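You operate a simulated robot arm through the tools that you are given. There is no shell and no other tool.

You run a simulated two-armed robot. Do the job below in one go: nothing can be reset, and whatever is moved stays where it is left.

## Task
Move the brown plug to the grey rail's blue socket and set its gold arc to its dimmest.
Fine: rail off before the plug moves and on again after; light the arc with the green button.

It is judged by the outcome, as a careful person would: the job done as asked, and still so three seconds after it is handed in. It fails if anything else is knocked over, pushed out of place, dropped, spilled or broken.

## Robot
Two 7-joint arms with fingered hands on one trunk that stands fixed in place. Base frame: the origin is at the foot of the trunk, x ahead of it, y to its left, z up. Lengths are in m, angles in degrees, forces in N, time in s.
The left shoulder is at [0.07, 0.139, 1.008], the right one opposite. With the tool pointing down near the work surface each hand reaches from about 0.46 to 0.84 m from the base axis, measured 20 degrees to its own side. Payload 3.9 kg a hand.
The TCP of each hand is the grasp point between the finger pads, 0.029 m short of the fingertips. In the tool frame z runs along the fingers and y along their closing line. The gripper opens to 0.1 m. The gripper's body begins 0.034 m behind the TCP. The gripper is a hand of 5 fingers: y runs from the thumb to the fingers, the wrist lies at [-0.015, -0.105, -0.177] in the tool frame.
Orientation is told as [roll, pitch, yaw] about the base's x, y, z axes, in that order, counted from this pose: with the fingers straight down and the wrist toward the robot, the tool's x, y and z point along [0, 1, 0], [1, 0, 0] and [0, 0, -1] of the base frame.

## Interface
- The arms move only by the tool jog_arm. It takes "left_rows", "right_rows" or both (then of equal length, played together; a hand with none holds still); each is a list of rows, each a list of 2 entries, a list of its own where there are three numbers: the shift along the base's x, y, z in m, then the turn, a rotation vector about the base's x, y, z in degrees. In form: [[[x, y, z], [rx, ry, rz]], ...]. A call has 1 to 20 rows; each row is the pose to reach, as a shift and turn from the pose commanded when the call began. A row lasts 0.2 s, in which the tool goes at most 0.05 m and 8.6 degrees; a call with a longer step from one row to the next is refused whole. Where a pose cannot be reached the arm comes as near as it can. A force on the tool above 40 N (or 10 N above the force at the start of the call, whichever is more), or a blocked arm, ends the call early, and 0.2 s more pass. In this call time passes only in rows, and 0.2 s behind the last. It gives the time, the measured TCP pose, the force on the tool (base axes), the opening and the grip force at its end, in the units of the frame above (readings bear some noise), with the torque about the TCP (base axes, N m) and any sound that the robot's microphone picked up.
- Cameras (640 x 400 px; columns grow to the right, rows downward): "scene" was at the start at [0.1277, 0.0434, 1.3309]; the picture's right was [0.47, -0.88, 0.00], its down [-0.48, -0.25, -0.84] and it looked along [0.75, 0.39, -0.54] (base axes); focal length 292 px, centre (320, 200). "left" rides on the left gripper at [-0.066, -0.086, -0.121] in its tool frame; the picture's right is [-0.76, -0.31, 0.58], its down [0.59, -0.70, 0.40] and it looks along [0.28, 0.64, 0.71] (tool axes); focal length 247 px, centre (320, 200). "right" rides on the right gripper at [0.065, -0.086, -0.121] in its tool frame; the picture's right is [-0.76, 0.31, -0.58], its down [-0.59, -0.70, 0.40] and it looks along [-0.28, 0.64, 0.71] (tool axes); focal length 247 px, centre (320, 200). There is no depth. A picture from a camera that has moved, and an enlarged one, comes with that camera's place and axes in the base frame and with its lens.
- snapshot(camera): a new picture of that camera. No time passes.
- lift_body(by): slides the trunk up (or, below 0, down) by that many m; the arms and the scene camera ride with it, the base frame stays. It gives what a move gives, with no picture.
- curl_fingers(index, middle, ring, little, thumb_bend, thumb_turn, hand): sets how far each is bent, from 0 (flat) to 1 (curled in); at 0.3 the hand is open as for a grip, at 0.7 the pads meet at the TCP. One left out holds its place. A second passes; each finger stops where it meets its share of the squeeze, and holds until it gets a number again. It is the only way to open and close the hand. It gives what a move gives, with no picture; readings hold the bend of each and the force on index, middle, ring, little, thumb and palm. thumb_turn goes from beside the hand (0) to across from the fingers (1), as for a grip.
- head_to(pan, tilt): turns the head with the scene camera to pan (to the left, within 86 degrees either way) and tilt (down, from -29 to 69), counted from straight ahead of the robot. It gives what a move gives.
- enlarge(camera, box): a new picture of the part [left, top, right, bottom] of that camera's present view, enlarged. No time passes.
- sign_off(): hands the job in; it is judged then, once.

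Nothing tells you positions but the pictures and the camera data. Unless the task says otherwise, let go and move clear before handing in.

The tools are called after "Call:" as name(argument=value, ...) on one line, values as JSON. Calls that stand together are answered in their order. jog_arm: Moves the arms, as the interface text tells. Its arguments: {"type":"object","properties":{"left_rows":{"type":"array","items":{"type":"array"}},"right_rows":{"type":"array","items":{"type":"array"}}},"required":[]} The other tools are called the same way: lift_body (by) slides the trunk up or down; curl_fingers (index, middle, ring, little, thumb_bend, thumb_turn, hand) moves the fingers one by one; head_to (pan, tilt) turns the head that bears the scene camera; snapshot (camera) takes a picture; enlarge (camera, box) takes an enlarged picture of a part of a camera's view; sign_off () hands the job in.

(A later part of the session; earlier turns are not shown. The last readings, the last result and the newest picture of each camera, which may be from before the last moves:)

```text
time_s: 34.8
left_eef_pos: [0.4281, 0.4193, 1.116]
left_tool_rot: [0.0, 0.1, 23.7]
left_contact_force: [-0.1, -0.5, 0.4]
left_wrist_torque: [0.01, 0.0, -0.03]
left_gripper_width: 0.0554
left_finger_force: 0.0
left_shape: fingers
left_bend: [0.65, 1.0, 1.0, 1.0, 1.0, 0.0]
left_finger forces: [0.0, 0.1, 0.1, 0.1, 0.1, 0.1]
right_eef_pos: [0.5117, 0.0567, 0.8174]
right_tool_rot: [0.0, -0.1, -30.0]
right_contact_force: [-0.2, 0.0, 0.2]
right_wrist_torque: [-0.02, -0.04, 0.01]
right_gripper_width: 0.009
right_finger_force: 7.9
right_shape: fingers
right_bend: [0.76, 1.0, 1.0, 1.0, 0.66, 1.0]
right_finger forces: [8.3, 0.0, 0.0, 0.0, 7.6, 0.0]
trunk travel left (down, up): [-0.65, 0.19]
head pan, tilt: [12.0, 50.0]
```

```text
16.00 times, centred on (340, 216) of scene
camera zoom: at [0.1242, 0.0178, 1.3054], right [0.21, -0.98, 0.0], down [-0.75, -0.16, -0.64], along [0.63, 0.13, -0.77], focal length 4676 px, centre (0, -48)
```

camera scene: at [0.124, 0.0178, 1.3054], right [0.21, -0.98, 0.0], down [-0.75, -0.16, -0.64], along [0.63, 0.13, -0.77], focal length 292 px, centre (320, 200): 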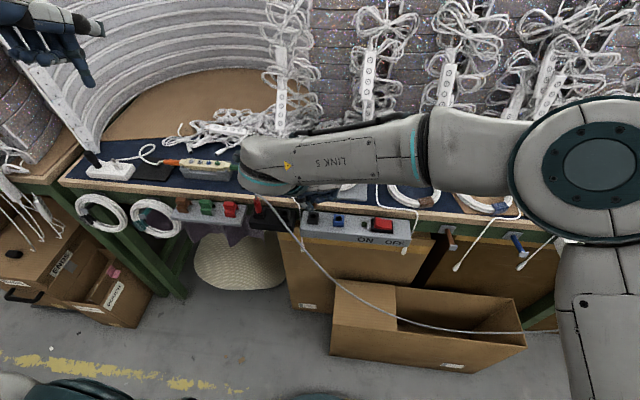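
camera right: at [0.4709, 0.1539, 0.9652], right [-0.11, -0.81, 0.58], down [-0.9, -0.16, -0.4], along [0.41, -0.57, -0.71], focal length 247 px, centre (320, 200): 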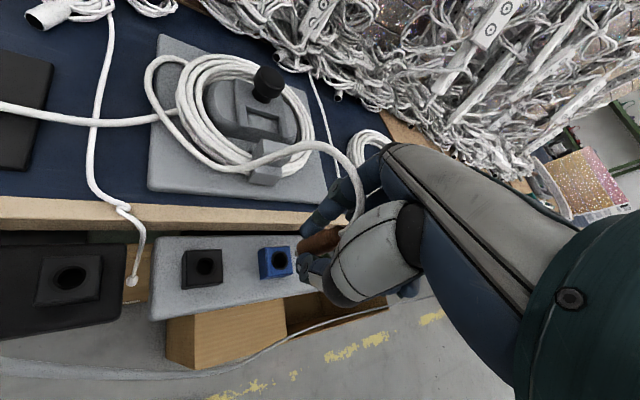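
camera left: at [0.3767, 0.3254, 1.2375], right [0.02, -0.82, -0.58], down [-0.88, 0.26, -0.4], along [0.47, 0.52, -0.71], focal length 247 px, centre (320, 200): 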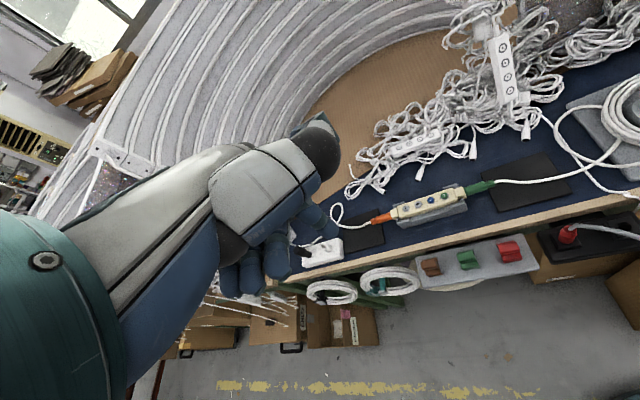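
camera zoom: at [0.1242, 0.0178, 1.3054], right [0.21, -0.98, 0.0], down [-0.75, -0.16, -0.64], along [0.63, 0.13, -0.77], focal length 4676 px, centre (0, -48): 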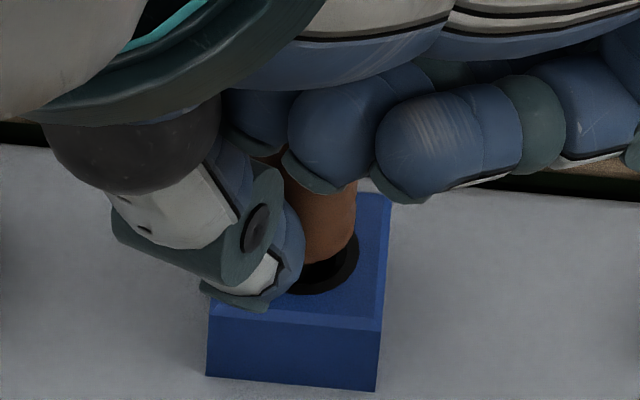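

No contact force, and the plug sits concentric over the ring in both views. I'll continue straight down to seat it.

Call:
jog_arm(right_rows=[[[0, 0, -0.003], [0, 0, 0]], [[0, 0, -0.006], [0, 0, 0]], [[0, 0, -0.009], [0, 0, 0]], [[0, 0, -0.011], [0, 0, 0]]])

Call:
enlarge(camera="right", box=[270, 220, 340, 270])

Call:
enlarge(camera="scene", box=[325, 205, 355, 226])

```text
time_s: 35.8
left_eef_pos: [0.4282, 0.4195, 1.1189]
left_tool_rot: [0.0, 0.0, 23.6]
left_contact_force: [0.1, 0.3, 0.2]
left_wrist_torque: [0.0, -0.04, -0.01]
left_gripper_width: 0.055
left_finger_force: 0.0
left_shape: fingers
left_bend: [0.65, 1.0, 1.0, 1.0, 1.0, 0.0]
left_finger forces: [0.1, 0.1, 0.1, 0.0, 0.0, 0.0]
right_eef_pos: [0.5117, 0.0574, 0.8092]
right_tool_rot: [0.1, -0.3, -29.9]
right_contact_force: [4.1, 0.5, 10.7]
right_wrist_torque: [0.06, -0.05, 0.01]
right_gripper_width: 0.0083
right_finger_force: 11.3
right_shape: fingers
right_bend: [0.76, 1.0, 1.0, 1.0, 0.66, 1.0]
right_finger forces: [12.0, 0.1, 0.1, 0.1, 10.7, 0.1]
trunk travel left (down, up): [-0.65, 0.19]
head pan, tilt: [12.0, 50.0]
```

```text
8.00 times, centred on (305, 245) of right
camera zoom: at [0.4696, 0.1574, 0.9296], right [-0.12, -0.81, 0.58], down [-0.9, -0.16, -0.4], along [0.42, -0.57, -0.71], focal length 1976 px, centre (440, -160)
```

zoom: 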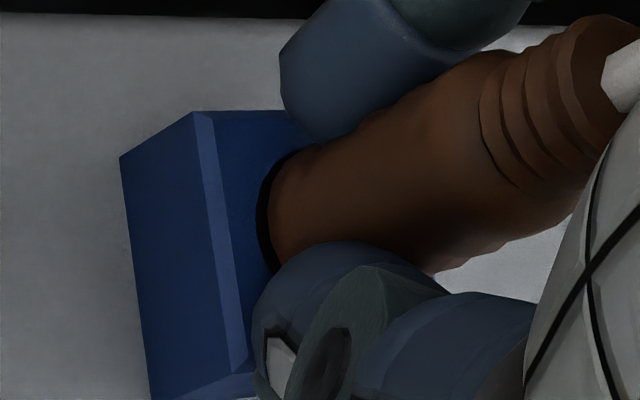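

```text
16.00 times, centred on (340, 216) of scene
camera zoom: at [0.1231, 0.0177, 1.3057], right [0.21, -0.98, 0.0], down [-0.75, -0.16, -0.64], along [0.63, 0.13, -0.77], focal length 4676 px, centre (0, -48)
```

zoom: 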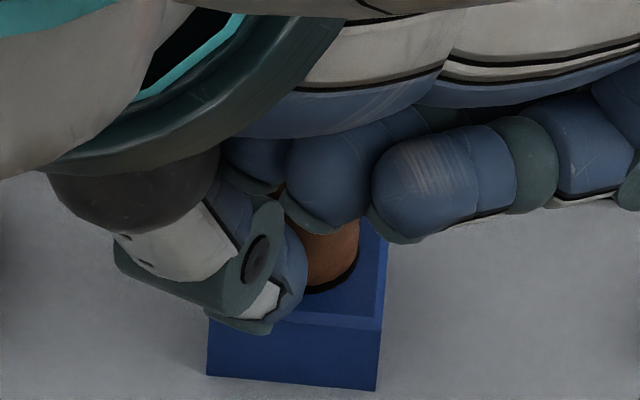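

It's almost down, with about 11 N upward force. I'll press a few more millimetres to seat it fully.

Call:
jog_arm(right_rows=[[[0, 0, -0.002], [0, 0, 0]], [[0, 0, -0.003], [0, 0, 0]], [[0, 0, -0.004], [0, 0, 0]]])

Call:
enlarge(camera="right", box=[270, 220, 340, 270])

Call:
enlarge(camera="scene", box=[325, 205, 355, 226])

```text
time_s: 36.6
left_eef_pos: [0.4231, 0.4192, 1.1195]
left_tool_rot: [-0.1, -0.1, 23.7]
left_contact_force: [0.3, -0.6, -0.3]
left_wrist_torque: [0.01, 0.01, -0.01]
left_gripper_width: 0.0551
left_finger_force: 0.0
left_shape: fingers
left_bend: [0.65, 1.0, 1.0, 1.0, 1.0, 0.0]
left_finger forces: [0.0, 0.0, 0.0, 0.1, 0.1, 0.0]
right_eef_pos: [0.5097, 0.0575, 0.8064]
right_tool_rot: [0.4, -0.4, -29.9]
right_contact_force: [0.5, 4.0, 38.6]
right_wrist_torque: [0.25, 0.11, 0.05]
right_gripper_width: 0.0079
right_finger_force: 26.4
right_shape: fingers
right_bend: [0.76, 1.0, 1.0, 1.0, 0.75, 1.0]
right_finger forces: [14.5, 0.1, 0.0, 0.1, 37.2, 0.1]
trunk travel left (down, up): [-0.65, 0.19]
head pan, tilt: [12.0, 50.0]
```

```text
8.00 times, centred on (305, 245) of right
camera zoom: at [0.4672, 0.1583, 0.9277], right [-0.12, -0.81, 0.57], down [-0.9, -0.16, -0.41], along [0.42, -0.56, -0.71], focal length 1976 px, centre (440, -160)
```

zoom: 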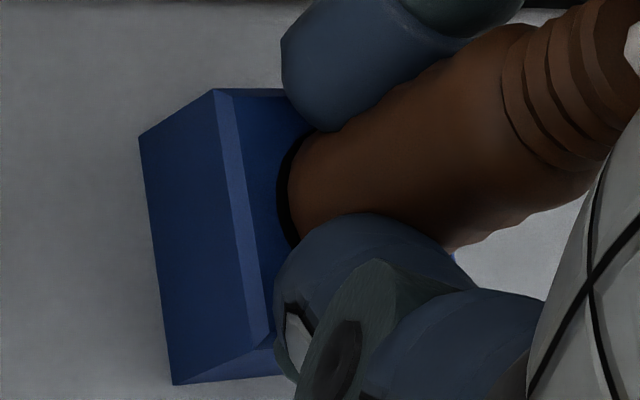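

```text
16.00 times, centred on (340, 216) of scene
camera zoom: at [0.1195, 0.0179, 1.3062], right [0.21, -0.98, 0.0], down [-0.75, -0.16, -0.65], along [0.63, 0.13, -0.76], focal length 4676 px, centre (0, -48)
```

zoom: 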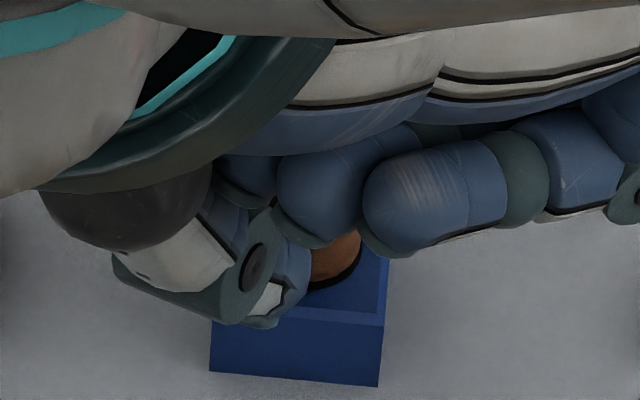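

The thumb tip now presses the block (37 N), so I'll relieve the downward load slightly while still pushing, then open the fingers and see how the plug sits.

Call:
jog_arm(right_rows=[[[0, 0, 0.002], [0, 0, 0]], [[0, 0, 0.003], [0, 0, 0]]])

Call:
curl_fingers(hand="right", index=0.57, thumb_bend=0.55)

Call:
enlarge(camera="right", box=[250, 200, 350, 270])

Call:
enlarge(camera="scene", box=[315, 200, 365, 235])

```text
time_s: 37.2
left_eef_pos: [0.4249, 0.4195, 1.1172]
left_tool_rot: [-0.1, -0.1, 23.7]
left_contact_force: [0.6, -0.5, 0.0]
left_wrist_torque: [0.0, 0.02, -0.01]
left_gripper_width: 0.0554
left_finger_force: 0.1
left_shape: fingers
left_bend: [0.65, 1.0, 1.0, 1.0, 1.0, 0.0]
left_finger forces: [0.1, 0.1, 0.1, 0.0, 0.0, 0.1]
right_eef_pos: [0.5102, 0.0573, 0.8064]
right_tool_rot: [0.1, -0.3, -29.9]
right_contact_force: [4.2, 7.5, 26.9]
right_wrist_torque: [0.29, -0.01, 0.05]
right_gripper_width: 0.0081
right_finger_force: 22.1
right_shape: fingers
right_bend: [0.76, 1.0, 1.0, 1.0, 0.75, 1.0]
right_finger forces: [15.8, 0.0, 0.1, 0.0, 28.7, 0.1]
trunk travel left (down, up): [-0.65, 0.19]
head pan, tilt: [12.0, 50.0]
```

```text
time_s: 38.2
left_eef_pos: [0.4247, 0.4186, 1.1177]
left_tool_rot: [0.0, -0.1, 23.8]
left_contact_force: [-0.1, -1.5, 0.3]
left_wrist_torque: [0.02, 0.01, 0.02]
left_gripper_width: 0.0553
left_finger_force: 0.1
left_shape: fingers
left_bend: [0.65, 1.0, 1.0, 1.0, 1.0, 0.0]
left_finger forces: [0.1, 0.1, 0.0, 0.0, 0.0, 0.0]
right_eef_pos: [0.5084, 0.0564, 0.8073]
right_tool_rot: [0.1, -0.3, -30.1]
right_contact_force: [-0.9, -5.2, 26.2]
right_wrist_torque: [0.22, 0.13, -0.02]
right_gripper_width: 0.0186
right_finger_force: 16.3
right_shape: fingers
right_bend: [0.56, 1.0, 1.0, 1.0, 0.65, 1.0]
right_finger forces: [0.0, 3.7, 0.0, 0.0, 29.5, 0.0]
trunk travel left (down, up): [-0.65, 0.19]
head pan, tilt: [12.0, 50.0]
```

```text
5.71 times, centred on (300, 235) of right
camera zoom: at [0.4676, 0.1561, 0.928], right [-0.12, -0.81, 0.58], down [-0.9, -0.16, -0.4], along [0.42, -0.57, -0.71], focal length 1411 px, centre (434, 0)
```

zoom: 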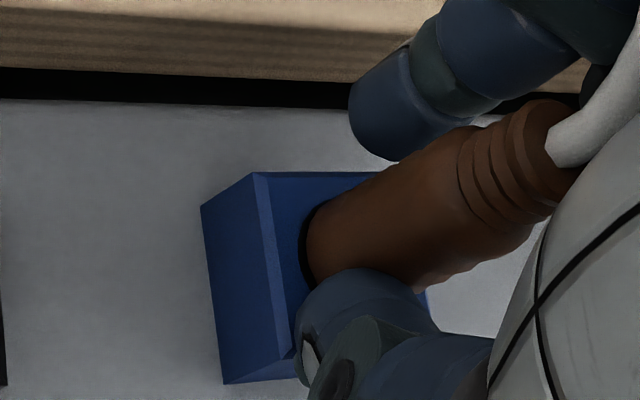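

```text
11.43 times, centred on (340, 218) of scene
camera zoom: at [0.1206, 0.0166, 1.3058], right [0.21, -0.98, 0.0], down [-0.75, -0.16, -0.65], along [0.63, 0.13, -0.76], focal length 3340 px, centre (91, 0)
```

zoom: 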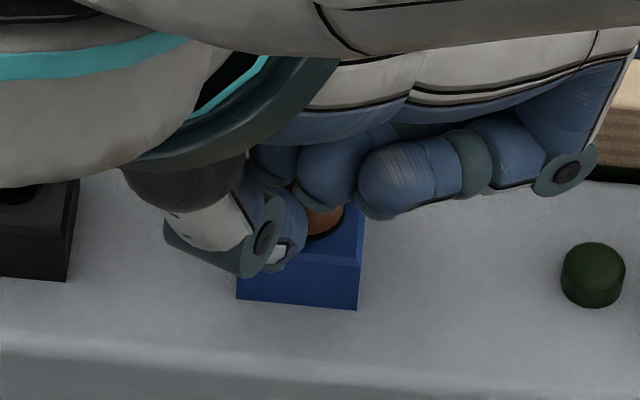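

The index has let go, while the thumb tip is still braced on the block. I'll raise the hand a little so the thumb can open.

Call:
jog_arm(right_rows=[[[0, 0, 0.003], [0, 0, 0]], [[0, 0, 0.006], [0, 0, 0]], [[0, 0, 0.009], [0, 0, 0]]])

Call:
enlarge(camera="right", box=[250, 200, 350, 270])

Call:
enlarge(camera="scene", box=[315, 200, 365, 235])

```text
time_s: 39.0
left_eef_pos: [0.4268, 0.4191, 1.1171]
left_tool_rot: [0.1, 0.0, 23.7]
left_contact_force: [-0.3, 0.2, 0.9]
left_wrist_torque: [-0.03, -0.01, 0.0]
left_gripper_width: 0.0552
left_finger_force: 0.1
left_shape: fingers
left_bend: [0.65, 1.0, 1.0, 1.0, 1.0, 0.0]
left_finger forces: [0.1, 0.1, 0.0, 0.0, 0.0, 0.0]
right_eef_pos: [0.5112, 0.0569, 0.8138]
right_tool_rot: [-0.1, 0.0, -29.9]
right_contact_force: [0.6, 1.0, 0.0]
right_wrist_torque: [0.0, -0.02, -0.01]
right_gripper_width: 0.0361
right_finger_force: 0.2
right_shape: fingers
right_bend: [0.56, 1.0, 1.0, 1.0, 0.55, 1.0]
right_finger forces: [0.0, 0.0, 0.0, 0.1, 0.0, 0.0]
trunk travel left (down, up): [-0.65, 0.19]
head pan, tilt: [12.0, 50.0]
```

```text
5.71 times, centred on (300, 235) of right
camera zoom: at [0.4692, 0.1577, 0.9352], right [-0.11, -0.81, 0.58], down [-0.9, -0.16, -0.4], along [0.41, -0.57, -0.71], focal length 1411 px, centre (434, 0)
```

zoom: 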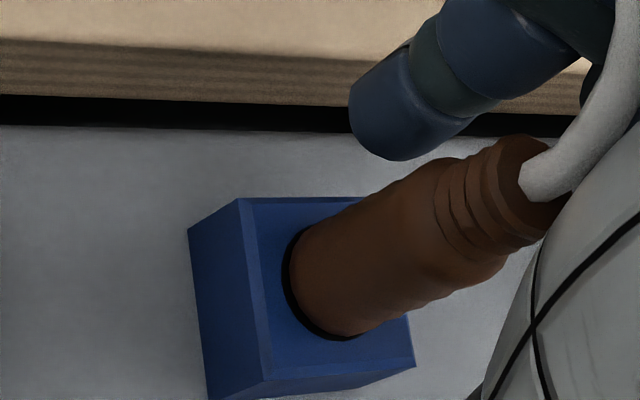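

```text
11.43 times, centred on (340, 218) of scene
camera zoom: at [0.1237, 0.0177, 1.3053], right [0.21, -0.98, 0.0], down [-0.75, -0.16, -0.64], along [0.63, 0.13, -0.77], focal length 3340 px, centre (91, 0)
```

zoom: 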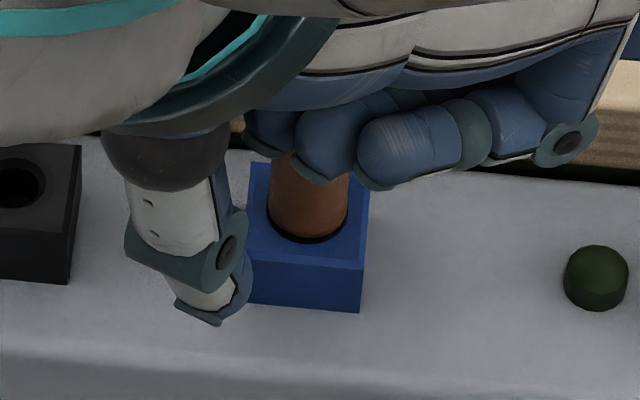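

The plug now sits down on the blue block's ring by itself. I'll rise a bit, open wider, and lift straight clear so nothing snags the cord.

Call:
jog_arm(right_rows=[[[0, 0, 0.006], [0, 0, 0]], [[0, 0, 0.012], [0, 0, 0]]])

Call:
curl_fingers(hand="right", index=0.42, thumb_bend=0.45)

Call:
jog_arm(right_rows=[[[0, 0, 0.015], [0, 0, 0]], [[0, 0, 0.03], [0, 0, 0]], [[0, 0, 0.05], [0, 0, 0]], [[0, 0, 0.07], [0, 0, 0]], [[0, 0, 0.1], [0, 0, 0]]])

Call:
snapshot(camera="right")

Call:
enlarge(camera="scene", box=[270, 150, 390, 240])

```text
time_s: 39.6
left_eef_pos: [0.4286, 0.4186, 1.1178]
left_tool_rot: [0.0, 0.0, 23.8]
left_contact_force: [0.4, -0.1, 0.0]
left_wrist_torque: [0.02, 0.01, 0.01]
left_gripper_width: 0.055
left_finger_force: 0.1
left_shape: fingers
left_bend: [0.65, 1.0, 1.0, 1.0, 1.0, 0.0]
left_finger forces: [0.1, 0.0, 0.0, 0.1, 0.0, 0.0]
right_eef_pos: [0.5116, 0.0573, 0.8266]
right_tool_rot: [0.0, -0.1, -30.0]
right_contact_force: [0.0, -0.1, 0.1]
right_wrist_torque: [-0.02, 0.03, 0.0]
right_gripper_width: 0.0359
right_finger_force: 0.1
right_shape: fingers
right_bend: [0.56, 1.0, 1.0, 1.0, 0.55, 1.0]
right_finger forces: [0.0, 0.0, 0.0, 0.0, 0.0, 0.0]
trunk travel left (down, up): [-0.65, 0.19]
head pan, tilt: [12.0, 50.0]
```

```text
time_s: 40.6
left_eef_pos: [0.4276, 0.4184, 1.1169]
left_tool_rot: [0.0, -0.1, 23.8]
left_contact_force: [-0.8, 0.2, -0.3]
left_wrist_torque: [0.0, 0.02, -0.01]
left_gripper_width: 0.0552
left_finger_force: 0.1
left_shape: fingers
left_bend: [0.65, 1.0, 1.0, 1.0, 1.0, 0.0]
left_finger forces: [0.0, 0.1, 0.0, 0.0, 0.0, 0.0]
right_eef_pos: [0.5119, 0.0581, 0.8259]
right_tool_rot: [0.0, -0.1, -30.0]
right_contact_force: [-0.2, -0.5, 0.1]
right_wrist_torque: [-0.01, 0.0, 0.01]
right_gripper_width: 0.0657
right_finger_force: 0.0
right_shape: fingers
right_bend: [0.42, 1.0, 1.0, 1.0, 0.45, 0.99]
right_finger forces: [0.0, 0.0, 0.0, 0.1, 0.0, 0.1]
trunk travel left (down, up): [-0.65, 0.19]
head pan, tilt: [12.0, 50.0]
```

```text
time_s: 41.8
left_eef_pos: [0.4272, 0.419, 1.1174]
left_tool_rot: [0.0, 0.0, 23.8]
left_contact_force: [0.3, 0.3, 0.8]
left_wrist_torque: [-0.02, 0.01, 0.0]
left_gripper_width: 0.055
left_finger_force: 0.2
left_shape: fingers
left_bend: [0.65, 1.0, 1.0, 1.0, 1.0, 0.0]
left_finger forces: [0.0, 0.0, 0.0, 0.0, 0.1, 0.1]
right_eef_pos: [0.5104, 0.0578, 0.9259]
right_tool_rot: [0.0, -0.1, -30.0]
right_contact_force: [0.2, -0.1, -0.9]
right_wrist_torque: [0.01, 0.02, 0.0]
right_gripper_width: 0.0655
right_finger_force: 0.0
right_shape: fingers
right_bend: [0.42, 1.0, 1.0, 1.0, 0.45, 0.99]
right_finger forces: [0.0, 0.1, 0.1, 0.0, 0.0, 0.1]
trunk travel left (down, up): [-0.65, 0.19]
head pan, tilt: [12.0, 50.0]
```

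```text
taken
camera right: at [0.4689, 0.1577, 1.0473], right [-0.11, -0.81, 0.58], down [-0.9, -0.16, -0.4], along [0.42, -0.57, -0.71], focal length 247 px, centre (320, 200)
```

right: 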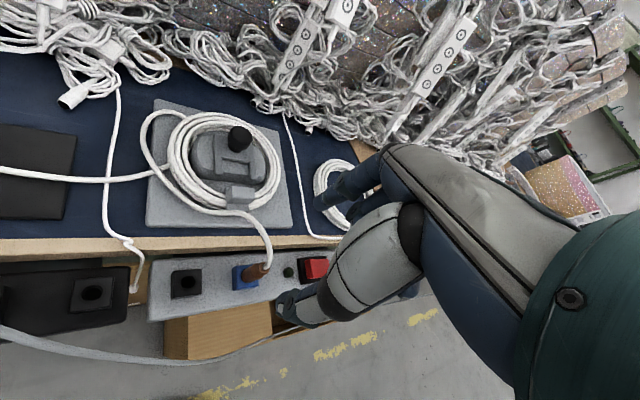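

```text
4.44 times, centred on (330, 195) of scene
camera zoom: at [0.1232, 0.0176, 1.3055], right [0.21, -0.98, 0.0], down [-0.75, -0.16, -0.64], along [0.63, 0.13, -0.77], focal length 1299 px, centre (276, 222)
```

zoom: 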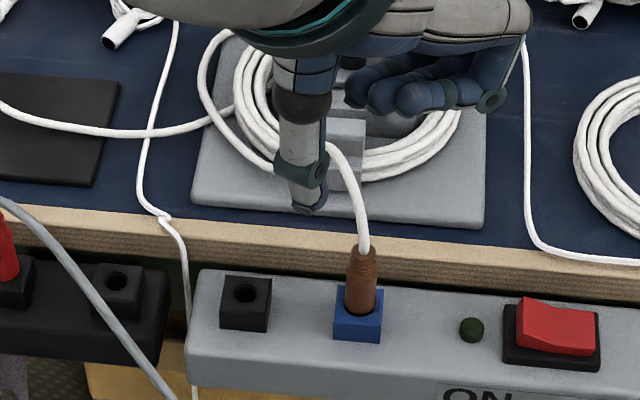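

The brown plug stands upright in the blue socket, at the same height as it had before. Next I'll move the right hand over to the rocker, turned so its thumb stays clear of the plug, and shape it for pressing.

Call:
jog_arm(right_rows=[[[0.001, -0.01, 0.01], [0, 0, 8]], [[0.002, -0.02, 0.02], [0, 0, 16]], [[0.003, -0.03, 0.02], [0, 0, 24]], [[0.004, -0.04, 0.02], [0, 0, 32]], [[0.005, -0.05, 0.02], [0, 0, 40]], [[0.006, -0.06, 0.01], [0, 0, 48]], [[0.007, -0.07, 0.0], [0, 0, 56]], [[0.009, -0.08, 0.0], [0, 0, 64]], [[0.01, -0.09, 0.0], [0, 0, 72]], [[0.011, -0.097, 0.0], [0, 0, 80]]])

Call:
curl_fingers(hand="right", index=0.65, middle=1, ring=1, little=1, thumb_bend=1, thumb_turn=0)

Call:
head_to(pan=0, tilt=52)

Call:
enlarge(camera="scene", box=[250, 130, 410, 250])

Call:
snapshot(camera="right")

```text
time_s: 44.0
left_eef_pos: [0.428, 0.4197, 1.1166]
left_tool_rot: [0.0, 0.0, 23.6]
left_contact_force: [-0.3, -0.5, 0.1]
left_wrist_torque: [-0.02, 0.04, 0.03]
left_gripper_width: 0.0552
left_finger_force: 0.0
left_shape: fingers
left_bend: [0.65, 1.0, 1.0, 1.0, 1.0, 0.0]
left_finger forces: [0.1, 0.1, 0.0, 0.1, 0.0, 0.0]
right_eef_pos: [0.5213, -0.0314, 0.9266]
right_tool_rot: [0.0, -0.1, 42.1]
right_contact_force: [0.0, -0.2, -1.1]
right_wrist_torque: [-0.02, 0.01, -0.01]
right_gripper_width: 0.0654
right_finger_force: 0.0
right_shape: fingers
right_bend: [0.42, 1.0, 1.0, 1.0, 0.45, 0.99]
right_finger forces: [0.0, 0.0, 0.0, 0.0, 0.0, 0.0]
right hand out of reach, approached as far as the arm can: row 10
trunk travel left (down, up): [-0.65, 0.19]
head pan, tilt: [12.0, 50.0]
```

```text
time_s: 45.0
left_eef_pos: [0.4277, 0.4195, 1.1166]
left_tool_rot: [0.0, 0.0, 23.7]
left_contact_force: [1.2, 0.2, 0.3]
left_wrist_torque: [0.04, 0.04, -0.01]
left_gripper_width: 0.0551
left_finger_force: 0.1
left_shape: fingers
left_bend: [0.65, 1.0, 1.0, 1.0, 1.0, 0.0]
left_finger forces: [0.0, 0.0, 0.1, 0.0, 0.0, 0.1]
right_eef_pos: [0.5221, -0.0331, 0.9259]
right_tool_rot: [0.1, -0.1, 42.0]
right_contact_force: [0.2, 0.5, 0.0]
right_wrist_torque: [0.01, -0.03, 0.05]
right_gripper_width: 0.0553
right_finger_force: 0.0
right_shape: fingers
right_bend: [0.65, 1.0, 1.0, 1.0, 1.0, 0.0]
right_finger forces: [0.0, 0.0, 0.0, 0.1, 0.1, 0.0]
trunk travel left (down, up): [-0.65, 0.19]
head pan, tilt: [12.0, 50.0]
```

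```text
time_s: 45.8
left_eef_pos: [0.4288, 0.4174, 1.1164]
left_tool_rot: [0.0, 0.0, 23.7]
left_contact_force: [-0.1, 0.0, 0.1]
left_wrist_torque: [-0.01, 0.02, 0.0]
left_gripper_width: 0.0553
left_finger_force: 0.1
left_shape: fingers
left_bend: [0.65, 1.0, 1.0, 1.0, 1.0, 0.0]
left_finger forces: [0.1, 0.0, 0.0, 0.0, 0.0, 0.0]
right_eef_pos: [0.5214, -0.0328, 0.9262]
right_tool_rot: [0.0, -0.1, 42.0]
right_contact_force: [0.7, -0.5, 0.1]
right_wrist_torque: [0.01, 0.04, 0.04]
right_gripper_width: 0.0555
right_finger_force: 0.1
right_shape: fingers
right_bend: [0.65, 1.0, 1.0, 1.0, 1.0, 0.0]
right_finger forces: [0.0, 0.0, 0.0, 0.0, 0.0, 0.1]
trunk travel left (down, up): [-0.65, 0.19]
head pan, tilt: [0.0, 52.0]
```

```text
3.33 times, centred on (330, 190) of scene
camera zoom: at [0.1238, 0.0019, 1.3028], right [0.0, -1.0, 0.0], down [-0.79, 0.0, -0.62], along [0.62, 0.0, -0.79], focal length 974 px, centre (287, 233)
```

zoom: 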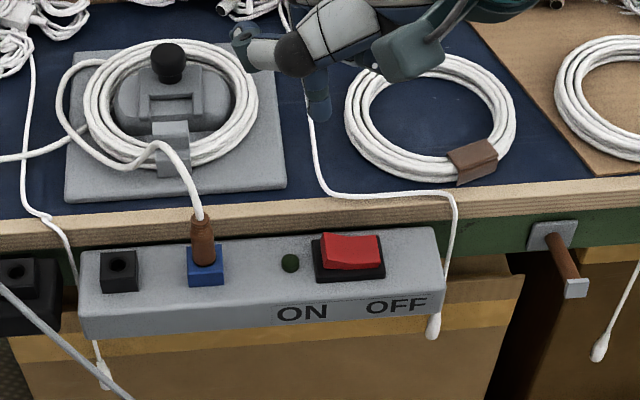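

```text
taken
camera right: at [0.414, -0.0412, 1.0473], right [0.73, -0.36, 0.58], down [-0.13, -0.91, -0.4], along [0.67, 0.22, -0.71], focal length 247 px, centre (320, 200)
```

right: 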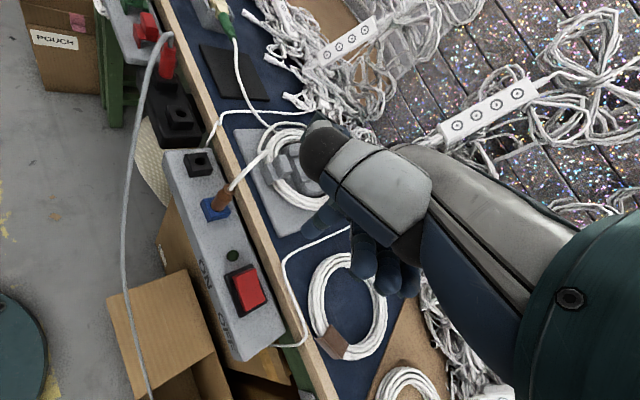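

The arm stops at yaw 42 here, which is enough. I'll ease back a few degrees for margin, align over the ON half and check the fingertip's true place.

Call:
jog_arm(right_rows=[[[0, 0, -0.01], [0, 0, -6]], [[0, 0, -0.025], [0, 0, -12]]])

Call:
enlarge(camera="scene", box=[290, 130, 370, 230])

Call:
enlarge(camera="right", box=[180, 180, 360, 320])

```text
time_s: 46.4
left_eef_pos: [0.4284, 0.4194, 1.1164]
left_tool_rot: [0.0, -0.1, 23.7]
left_contact_force: [0.2, 0.8, -0.1]
left_wrist_torque: [-0.01, 0.01, 0.0]
left_gripper_width: 0.0551
left_finger_force: 0.0
left_shape: fingers
left_bend: [0.65, 1.0, 1.0, 1.0, 1.0, 0.0]
left_finger forces: [0.1, 0.1, 0.1, 0.0, 0.0, 0.0]
right_eef_pos: [0.523, -0.0332, 0.9004]
right_tool_rot: [0.0, -0.1, 30.0]
right_contact_force: [-0.7, 0.1, 0.3]
right_wrist_torque: [-0.01, 0.03, 0.0]
right_gripper_width: 0.0553
right_finger_force: 0.2
right_shape: fingers
right_bend: [0.65, 1.0, 1.0, 1.0, 1.0, 0.0]
right_finger forces: [0.1, 0.0, 0.1, 0.0, 0.0, 0.1]
trunk travel left (down, up): [-0.65, 0.19]
head pan, tilt: [0.0, 52.0]
```

```text
4.00 times, centred on (330, 180) of scene
camera zoom: at [0.124, 0.002, 1.3028], right [0.0, -1.0, 0.0], down [-0.79, 0.0, -0.62], along [0.62, 0.0, -0.79], focal length 1169 px, centre (280, 280)
```

zoom: 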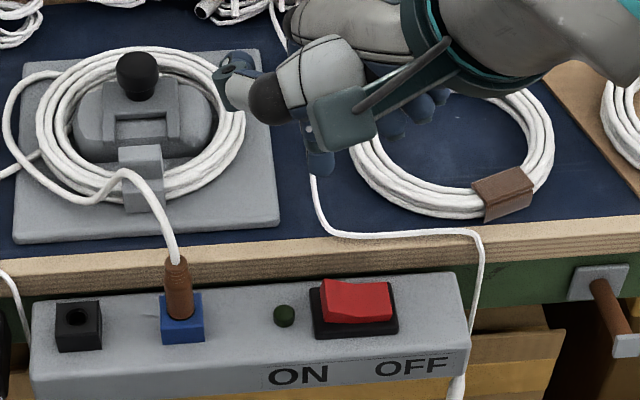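

```text
2.86 times, centred on (270, 250) of right
camera zoom: at [0.415, -0.0183, 1.022], right [0.64, -0.5, 0.58], down [-0.31, -0.86, -0.4], along [0.7, 0.08, -0.71], focal length 706 px, centre (463, 57)
```

zoom: 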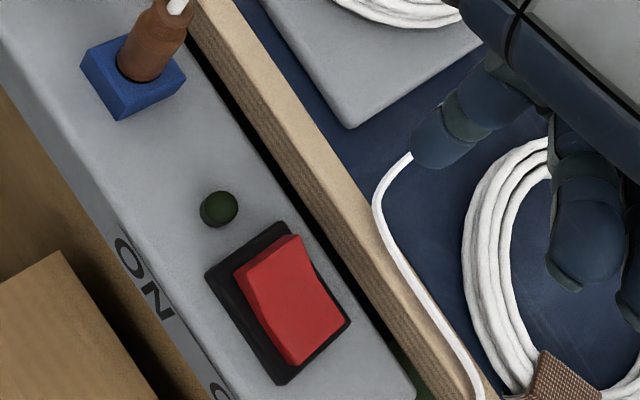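

The tip is about 0.006 m / 0.011 m off the TCP in tool x/y. I'll shift over the ON half and lower to just above it, then check.

Call:
jog_arm(right_rows=[[[-0.003, -0.003, -0.02], [0, 0, 0]], [[-0.0065, -0.0065, -0.04], [0, 0, 0]], [[-0.0065, -0.0065, -0.06], [0, 0, 0]], [[-0.0065, -0.0065, -0.076], [0, 0, 0]]])

Call:
enlarge(camera="scene", box=[290, 150, 390, 240])

Call:
enlarge(camera="right", box=[180, 160, 360, 300])

```text
time_s: 47.4
left_eef_pos: [0.4291, 0.4189, 1.1163]
left_tool_rot: [0.0, 0.1, 23.6]
left_contact_force: [-0.4, 0.3, -0.6]
left_wrist_torque: [-0.01, -0.01, 0.0]
left_gripper_width: 0.0552
left_finger_force: 0.2
left_shape: fingers
left_bend: [0.65, 1.0, 1.0, 1.0, 1.0, 0.0]
left_finger forces: [0.0, 0.1, 0.0, 0.1, 0.0, 0.1]
right_eef_pos: [0.5164, -0.0399, 0.8268]
right_tool_rot: [0.1, 0.0, 30.1]
right_contact_force: [0.0, -0.2, 0.0]
right_wrist_torque: [0.01, -0.01, 0.01]
right_gripper_width: 0.0552
right_finger_force: 0.0
right_shape: fingers
right_bend: [0.65, 1.0, 1.0, 1.0, 1.0, 0.0]
right_finger forces: [0.0, 0.0, 0.0, 0.2, 0.0, 0.0]
trunk travel left (down, up): [-0.65, 0.19]
head pan, tilt: [0.0, 52.0]
```

```text
4.44 times, centred on (340, 195) of scene
camera zoom: at [0.124, 0.0018, 1.3028], right [0.0, -1.0, 0.0], down [-0.79, 0.0, -0.62], along [0.62, 0.0, -0.79], focal length 1299 px, centre (231, 222)
```

zoom: 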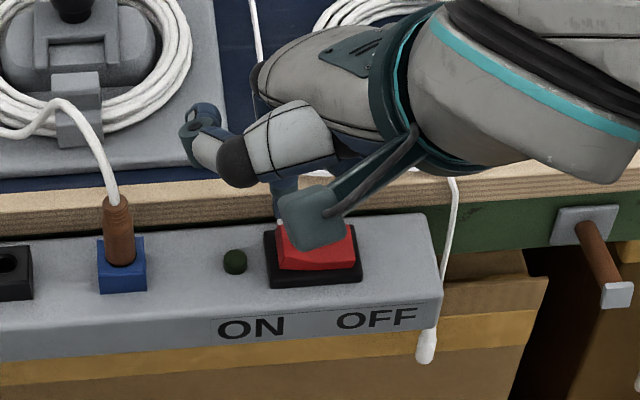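

```text
2.86 times, centred on (270, 230) of right
camera zoom: at [0.4084, -0.0256, 0.9472], right [0.64, -0.5, 0.58], down [-0.31, -0.86, -0.4], along [0.7, 0.08, -0.71], focal length 706 px, centre (463, 114)
```

zoom: 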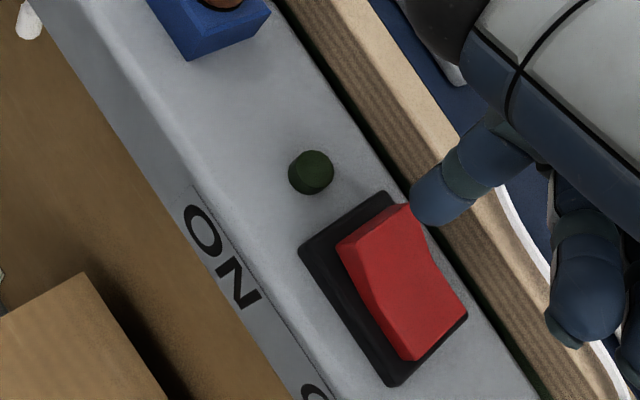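

The tip will land on the ON half, about 4–5 mm toward its outer end. I'll nudge inward slightly and press down slowly.

Call:
jog_arm(right_rows=[[[-0.001, -0.003, -0.006], [0, 0, 0]], [[-0.001, -0.003, -0.012], [0, 0, 0]], [[-0.001, -0.003, -0.017], [0, 0, 0]], [[-0.001, -0.003, -0.021], [0, 0, 0]], [[-0.001, -0.003, -0.024], [0, 0, 0]], [[-0.001, -0.003, -0.027], [0, 0, 0]]])

Call:
enlarge(camera="right", box=[180, 160, 360, 300])

```text
time_s: 48.8
left_eef_pos: [0.4264, 0.4183, 1.1188]
left_tool_rot: [-0.1, -0.1, 23.7]
left_contact_force: [0.6, -0.9, -0.5]
left_wrist_torque: [0.03, -0.01, 0.0]
left_gripper_width: 0.0552
left_finger_force: 0.1
left_shape: fingers
left_bend: [0.65, 1.0, 1.0, 1.0, 1.0, 0.0]
left_finger forces: [0.0, 0.0, 0.1, 0.1, 0.1, 0.1]
right_eef_pos: [0.5156, -0.0412, 0.8031]
right_tool_rot: [-0.1, -0.7, 29.9]
right_contact_force: [3.3, 0.0, 24.5]
right_wrist_torque: [0.39, -0.27, -0.05]
right_gripper_width: 0.0556
right_finger_force: 12.8
right_shape: fingers
right_bend: [0.66, 1.0, 1.0, 1.0, 1.0, 0.0]
right_finger forces: [25.0, 0.0, 0.0, 0.0, 0.1, 0.0]
trunk travel left (down, up): [-0.65, 0.19]
head pan, tilt: [0.0, 52.0]
heard: click
```

```text
2.86 times, centred on (270, 230) of right
camera zoom: at [0.407, -0.0282, 0.9234], right [0.64, -0.5, 0.58], down [-0.31, -0.86, -0.41], along [0.71, 0.08, -0.7], focal length 706 px, centre (463, 114)
```

zoom: 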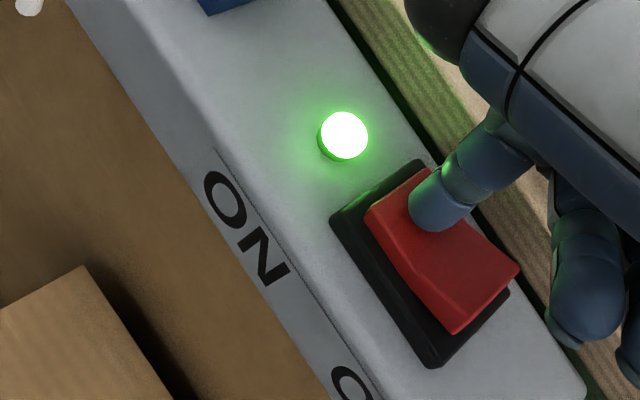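

A click, and the green lamp is on again, so the rail is on. I'll lift the right hand straight up and park it to the right, then look at the controller and arcs.

Call:
jog_arm(right_rows=[[[0, 0, 0.03], [0, 0, 0]], [[0, -0.005, 0.07], [0, 0, 0]], [[0, -0.02, 0.11], [0, 0, 0]], [[-0.005, -0.05, 0.15], [0, 0, 0]], [[-0.01, -0.09, 0.18], [0, 0, 0]], [[-0.02, -0.13, 0.2], [0, 0, 0]]])

Call:
head_to(pan=30, tilt=40)

Call:
snapshot(camera="scene")

Call:
enlarge(camera="scene", box=[180, 180, 340, 280])

Call:
enlarge(camera="left", box=[360, 160, 500, 250])

```text
refused: row 4 steps farther than a row can; nothing moved
```

```text
time_s: 49.7
left_eef_pos: [0.4258, 0.4189, 1.118]
left_tool_rot: [-0.1, -0.1, 23.7]
left_contact_force: [0.5, 0.3, 0.5]
left_wrist_torque: [0.02, -0.01, 0.0]
left_gripper_width: 0.0551
left_finger_force: 0.1
left_shape: fingers
left_bend: [0.65, 1.0, 1.0, 1.0, 1.0, 0.0]
left_finger forces: [0.1, 0.0, 0.0, 0.1, 0.1, 0.1]
right_eef_pos: [0.515, -0.0415, 0.8032]
right_tool_rot: [-0.1, -0.6, 29.9]
right_contact_force: [6.5, -2.0, 37.1]
right_wrist_torque: [0.55, -0.55, -0.08]
right_gripper_width: 0.0555
right_finger_force: 18.3
right_shape: fingers
right_bend: [0.66, 1.0, 1.0, 1.0, 1.0, 0.0]
right_finger forces: [36.9, 0.0, 0.0, 0.0, 0.1, 0.0]
trunk travel left (down, up): [-0.65, 0.19]
head pan, tilt: [30.0, 40.0]
```

```text
taken
camera scene: at [0.1185, 0.0441, 1.3201], right [0.5, -0.87, 0.0], down [-0.55, -0.32, -0.77], along [0.67, 0.38, -0.64], focal length 292 px, centre (320, 200)
```

scene: 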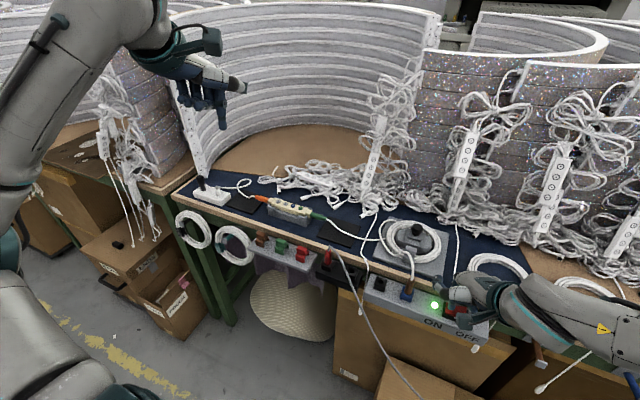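

```text
4.00 times, centred on (260, 230) of scene
camera zoom: at [0.1185, 0.0441, 1.3201], right [0.5, -0.87, 0.0], down [-0.55, -0.32, -0.77], along [0.67, 0.38, -0.64], focal length 1169 px, centre (560, 80)
```

zoom: 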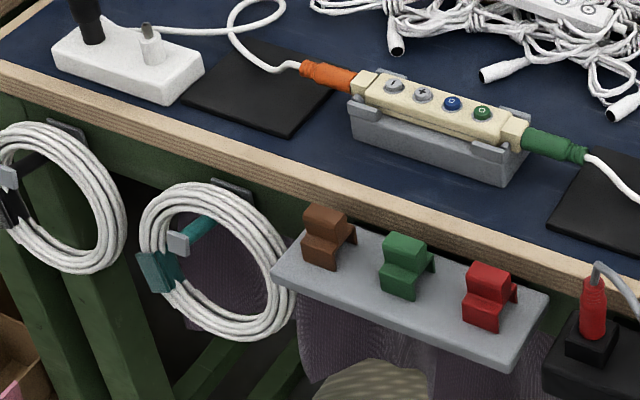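

```text
4.44 times, centred on (430, 205) of left
camera zoom: at [0.3729, 0.325, 1.239], right [0.02, -0.82, -0.58], down [-0.88, 0.26, -0.4], along [0.48, 0.52, -0.71], focal length 1098 px, centre (-169, 178)
```

zoom: 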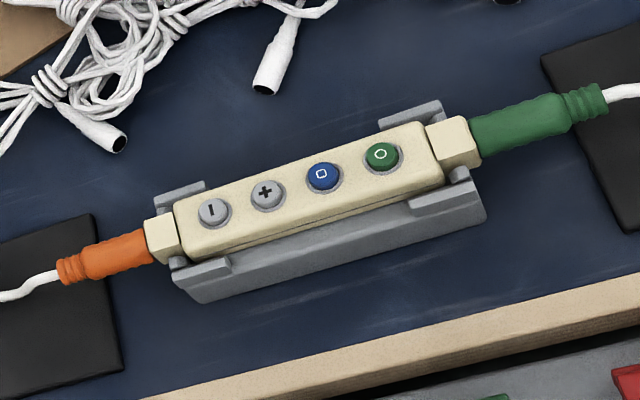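

The move was refused for step size, so the right finger is still on the rocker. I'll lift it with smaller steps now.

Call:
jog_arm(right_rows=[[[0, 0, 0.02], [0, 0, 0]], [[0, 0, 0.05], [0, 0, 0]], [[0, -0.005, 0.085], [0, 0, 0]], [[0, -0.02, 0.12], [0, 0, 0]], [[-0.005, -0.05, 0.145], [0, 0, 0]], [[-0.01, -0.085, 0.165], [0, 0, 0]], [[-0.02, -0.12, 0.18], [0, 0, 0]]])

Call:
snapshot(camera="scene")

Call:
enlarge(camera="scene", box=[340, 220, 500, 340])

Call:
enlarge(camera="scene", box=[225, 180, 325, 240])

Call:
enlarge(camera="left", box=[360, 160, 500, 250])

```text
time_s: 51.3
left_eef_pos: [0.4283, 0.4198, 1.117]
left_tool_rot: [0.1, 0.0, 23.7]
left_contact_force: [0.3, 0.8, 0.1]
left_wrist_torque: [-0.01, 0.01, 0.0]
left_gripper_width: 0.0551
left_finger_force: 0.1
left_shape: fingers
left_bend: [0.65, 1.0, 1.0, 1.0, 1.0, 0.0]
left_finger forces: [0.0, 0.0, 0.1, 0.1, 0.0, 0.1]
right_eef_pos: [0.5025, -0.1335, 0.967]
right_tool_rot: [0.0, 0.0, 30.1]
right_contact_force: [0.2, 0.9, -0.1]
right_wrist_torque: [-0.02, 0.04, -0.01]
right_gripper_width: 0.0553
right_finger_force: 0.0
right_shape: fingers
right_bend: [0.65, 1.0, 1.0, 1.0, 1.0, 0.0]
right_finger forces: [0.0, 0.0, 0.0, 0.0, 0.0, 0.0]
right hand out of reach, approached as far as the arm can: row 7
trunk travel left (down, up): [-0.65, 0.19]
head pan, tilt: [30.0, 40.0]
```

```text
taken
camera scene: at [0.1227, 0.0451, 1.3195], right [0.5, -0.87, 0.0], down [-0.56, -0.32, -0.77], along [0.66, 0.38, -0.64], focal length 292 px, centre (320, 200)
```

scene: 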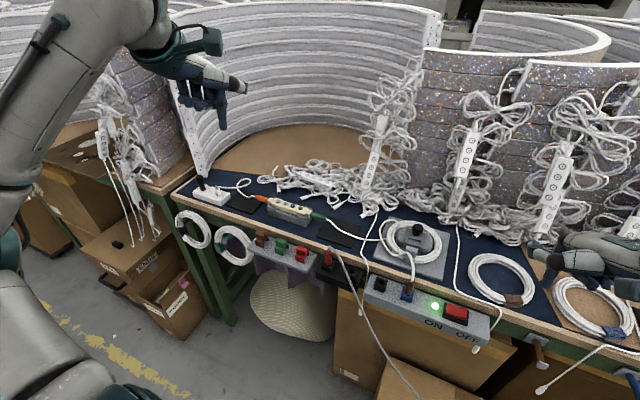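

```text
3.33 times, centred on (420, 280) of scene
camera zoom: at [0.1227, 0.0451, 1.3195], right [0.5, -0.87, 0.0], down [-0.56, -0.32, -0.77], along [0.66, 0.38, -0.64], focal length 974 px, centre (-13, -67)
```

zoom: 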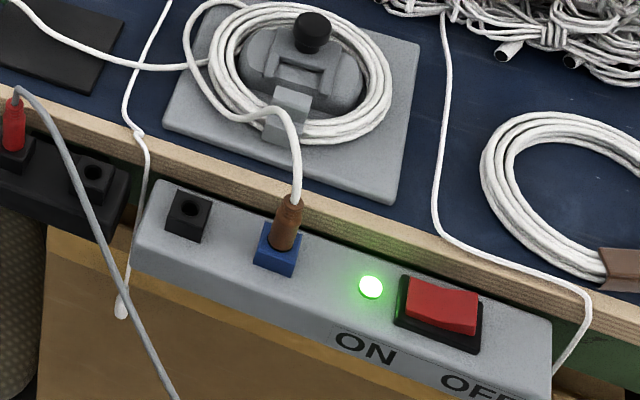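

```text
6.40 times, centred on (275, 210) of scene
camera zoom: at [0.1227, 0.0451, 1.3195], right [0.5, -0.87, 0.0], down [-0.56, -0.32, -0.77], along [0.66, 0.38, -0.64], focal length 1871 px, centre (608, 136)
```

zoom: 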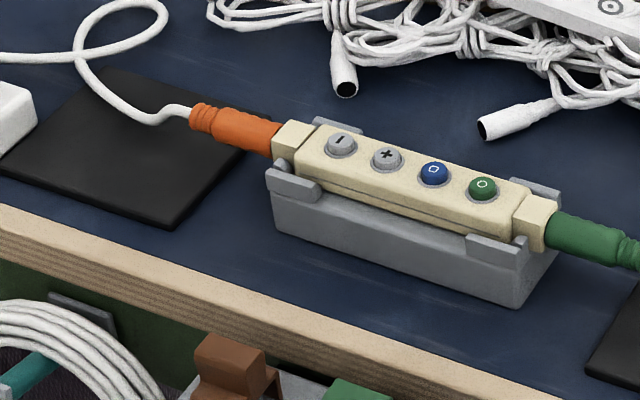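

```text
4.44 times, centred on (430, 205) of left
camera zoom: at [0.3768, 0.3259, 1.2373], right [0.02, -0.82, -0.58], down [-0.88, 0.26, -0.4], along [0.47, 0.52, -0.71], focal length 1098 px, centre (-169, 178)
```

zoom: 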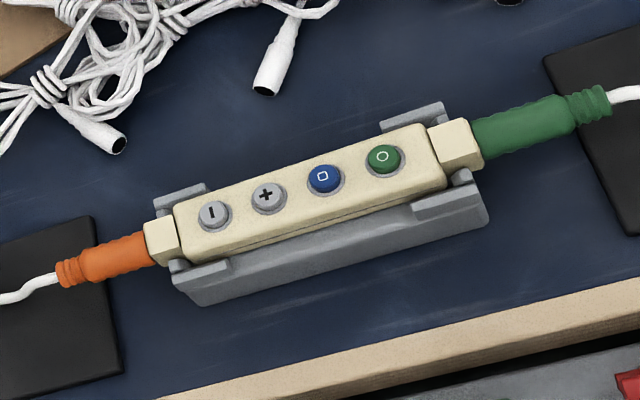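

The rail is on with the plug in blue. The controller's green button is at [0.580, 0.365, 0.828] and − at [0.576, 0.431, 0.825]. I'll bring the left index above the green button and check its alignment.

Call:
jog_arm(left_rows=[[[0.018, -0.007, -0.027], [0, 0, 0]], [[0.036, -0.014, -0.054], [0, 0, 0]], [[0.054, -0.021, -0.081], [0, 0, 0]], [[0.072, -0.028, -0.108], [0, 0, 0]], [[0.09, -0.034, -0.135], [0, 0, 0]], [[0.108, -0.041, -0.162], [0, 0, 0]], [[0.126, -0.048, -0.19], [0, 0, 0]], [[0.14, -0.0535, -0.217], [0, 0, 0]]])

Call:
enlarge(camera="scene", box=[210, 150, 340, 240])

Call:
snapshot(camera="left")

```text
time_s: 53.1
left_eef_pos: [0.5713, 0.3662, 0.8979]
left_tool_rot: [0.1, 0.1, 23.7]
left_contact_force: [0.7, -0.3, -0.1]
left_wrist_torque: [0.03, 0.02, -0.02]
left_gripper_width: 0.0554
left_finger_force: 0.0
left_shape: fingers
left_bend: [0.65, 1.0, 1.0, 1.0, 1.0, 0.0]
left_finger forces: [0.0, 0.0, 0.0, 0.0, 0.0, 0.0]
right_eef_pos: [0.504, -0.1349, 0.9653]
right_tool_rot: [0.2, 0.0, 30.0]
right_contact_force: [0.4, -0.4, -0.7]
right_wrist_torque: [-0.04, 0.04, 0.02]
right_gripper_width: 0.0551
right_finger_force: 0.0
right_shape: fingers
right_bend: [0.65, 1.0, 1.0, 1.0, 1.0, 0.0]
right_finger forces: [0.0, 0.0, 0.0, 0.1, 0.0, 0.0]
trunk travel left (down, up): [-0.65, 0.19]
head pan, tilt: [30.0, 40.0]
```

```text
4.44 times, centred on (275, 195) of scene
camera zoom: at [0.1233, 0.0435, 1.3195], right [0.5, -0.87, 0.0], down [-0.56, -0.32, -0.77], along [0.66, 0.38, -0.64], focal length 1299 px, centre (520, 222)
```

zoom: 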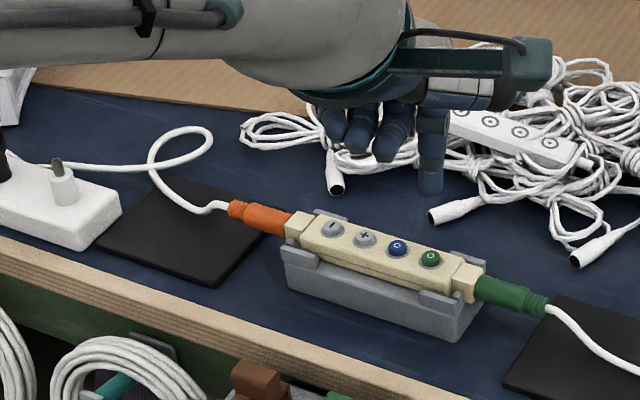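

```text
taken
camera left: at [0.5187, 0.2713, 1.0197], right [0.02, -0.82, -0.58], down [-0.88, 0.26, -0.4], along [0.47, 0.52, -0.71], focal length 247 px, centre (320, 200)
```

left: 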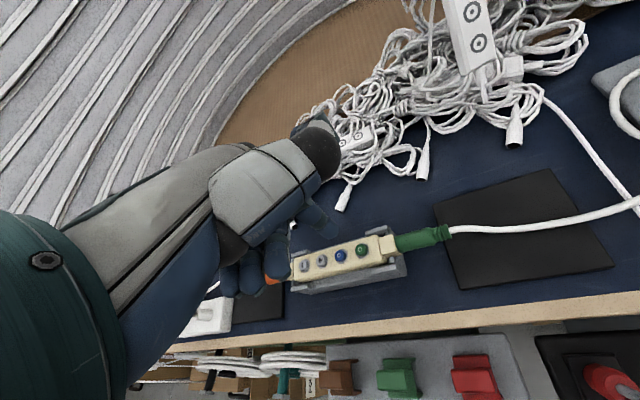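

Call:
enlarge(camera="left", box=[260, 180, 420, 300])

Call:
enlarge(camera="scene", box=[260, 170, 320, 220])

```text
3.33 times, centred on (340, 240) of left
camera zoom: at [0.5187, 0.2713, 1.0197], right [0.02, -0.82, -0.58], down [-0.88, 0.26, -0.4], along [0.47, 0.52, -0.71], focal length 823 px, centre (253, 67)
```

zoom: 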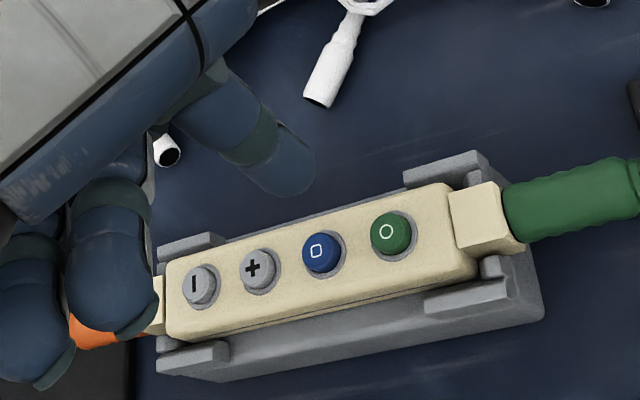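

```text
8.00 times, centred on (290, 195) of scene
camera zoom: at [0.1233, 0.0435, 1.3195], right [0.5, -0.87, 0.0], down [-0.56, -0.32, -0.77], along [0.66, 0.38, -0.64], focal length 2338 px, centre (560, 240)
```

zoom: 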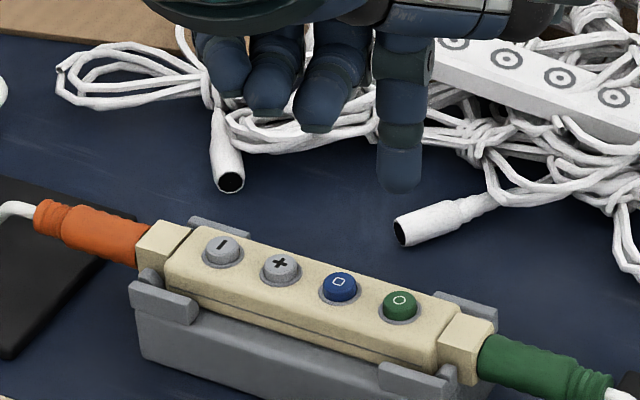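

By both cameras the tip should shift about (−4, −2) mm to be over the green button. I'll shift and lower to about a centimetre above, then compare again.

Call:
jog_arm(left_rows=[[[-0.004, -0.002, -0.01], [0, 0, 0]], [[-0.004, -0.002, -0.02], [0, 0, 0]], [[-0.004, -0.002, -0.028], [0, 0, 0]]])

Call:
enlarge(camera="left", box=[260, 180, 420, 300])

Call:
enlarge(camera="scene", box=[260, 175, 320, 225])

```text
time_s: 53.9
left_eef_pos: [0.564, 0.3631, 0.8721]
left_tool_rot: [0.1, 0.1, 23.7]
left_contact_force: [-0.3, -0.7, 0.5]
left_wrist_torque: [0.01, -0.02, 0.0]
left_gripper_width: 0.0553
left_finger_force: 0.1
left_shape: fingers
left_bend: [0.65, 1.0, 1.0, 1.0, 1.0, 0.0]
left_finger forces: [0.1, 0.1, 0.0, 0.1, 0.0, 0.0]
right_eef_pos: [0.5023, -0.1341, 0.9652]
right_tool_rot: [0.0, 0.0, 30.0]
right_contact_force: [-0.4, 0.2, 0.5]
right_wrist_torque: [0.0, 0.03, -0.01]
right_gripper_width: 0.0554
right_finger_force: 0.0
right_shape: fingers
right_bend: [0.65, 1.0, 1.0, 1.0, 1.0, 0.0]
right_finger forces: [0.1, 0.1, 0.1, 0.1, 0.0, 0.1]
trunk travel left (down, up): [-0.65, 0.19]
head pan, tilt: [30.0, 40.0]
```

```text
3.33 times, centred on (340, 240) of left
camera zoom: at [0.5128, 0.2697, 0.9925], right [0.02, -0.82, -0.58], down [-0.88, 0.26, -0.4], along [0.47, 0.52, -0.71], focal length 823 px, centre (253, 67)
```

zoom: 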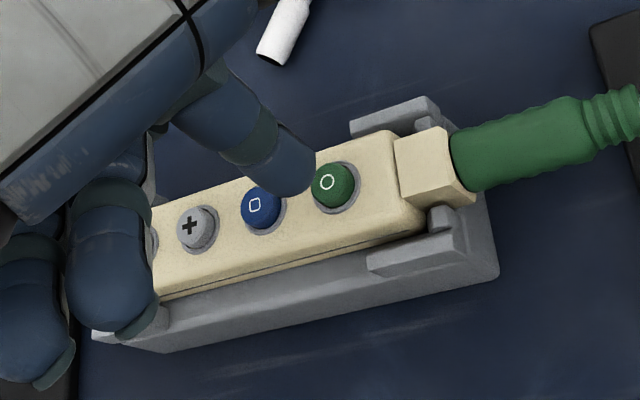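

```text
8.00 times, centred on (290, 200) of scene
camera zoom: at [0.1225, 0.044, 1.3196], right [0.5, -0.87, 0.0], down [-0.56, -0.32, -0.77], along [0.66, 0.38, -0.64], focal length 2338 px, centre (560, 200)
```

zoom: 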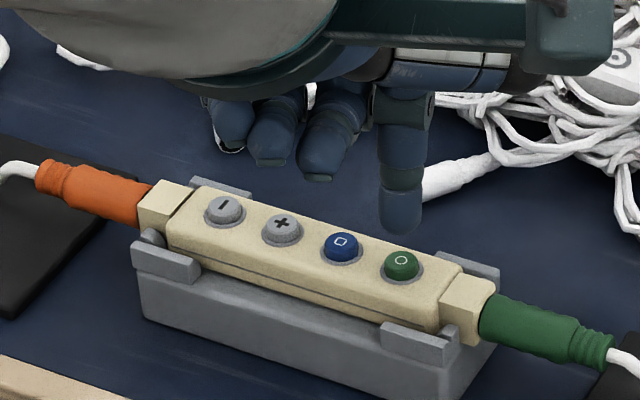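

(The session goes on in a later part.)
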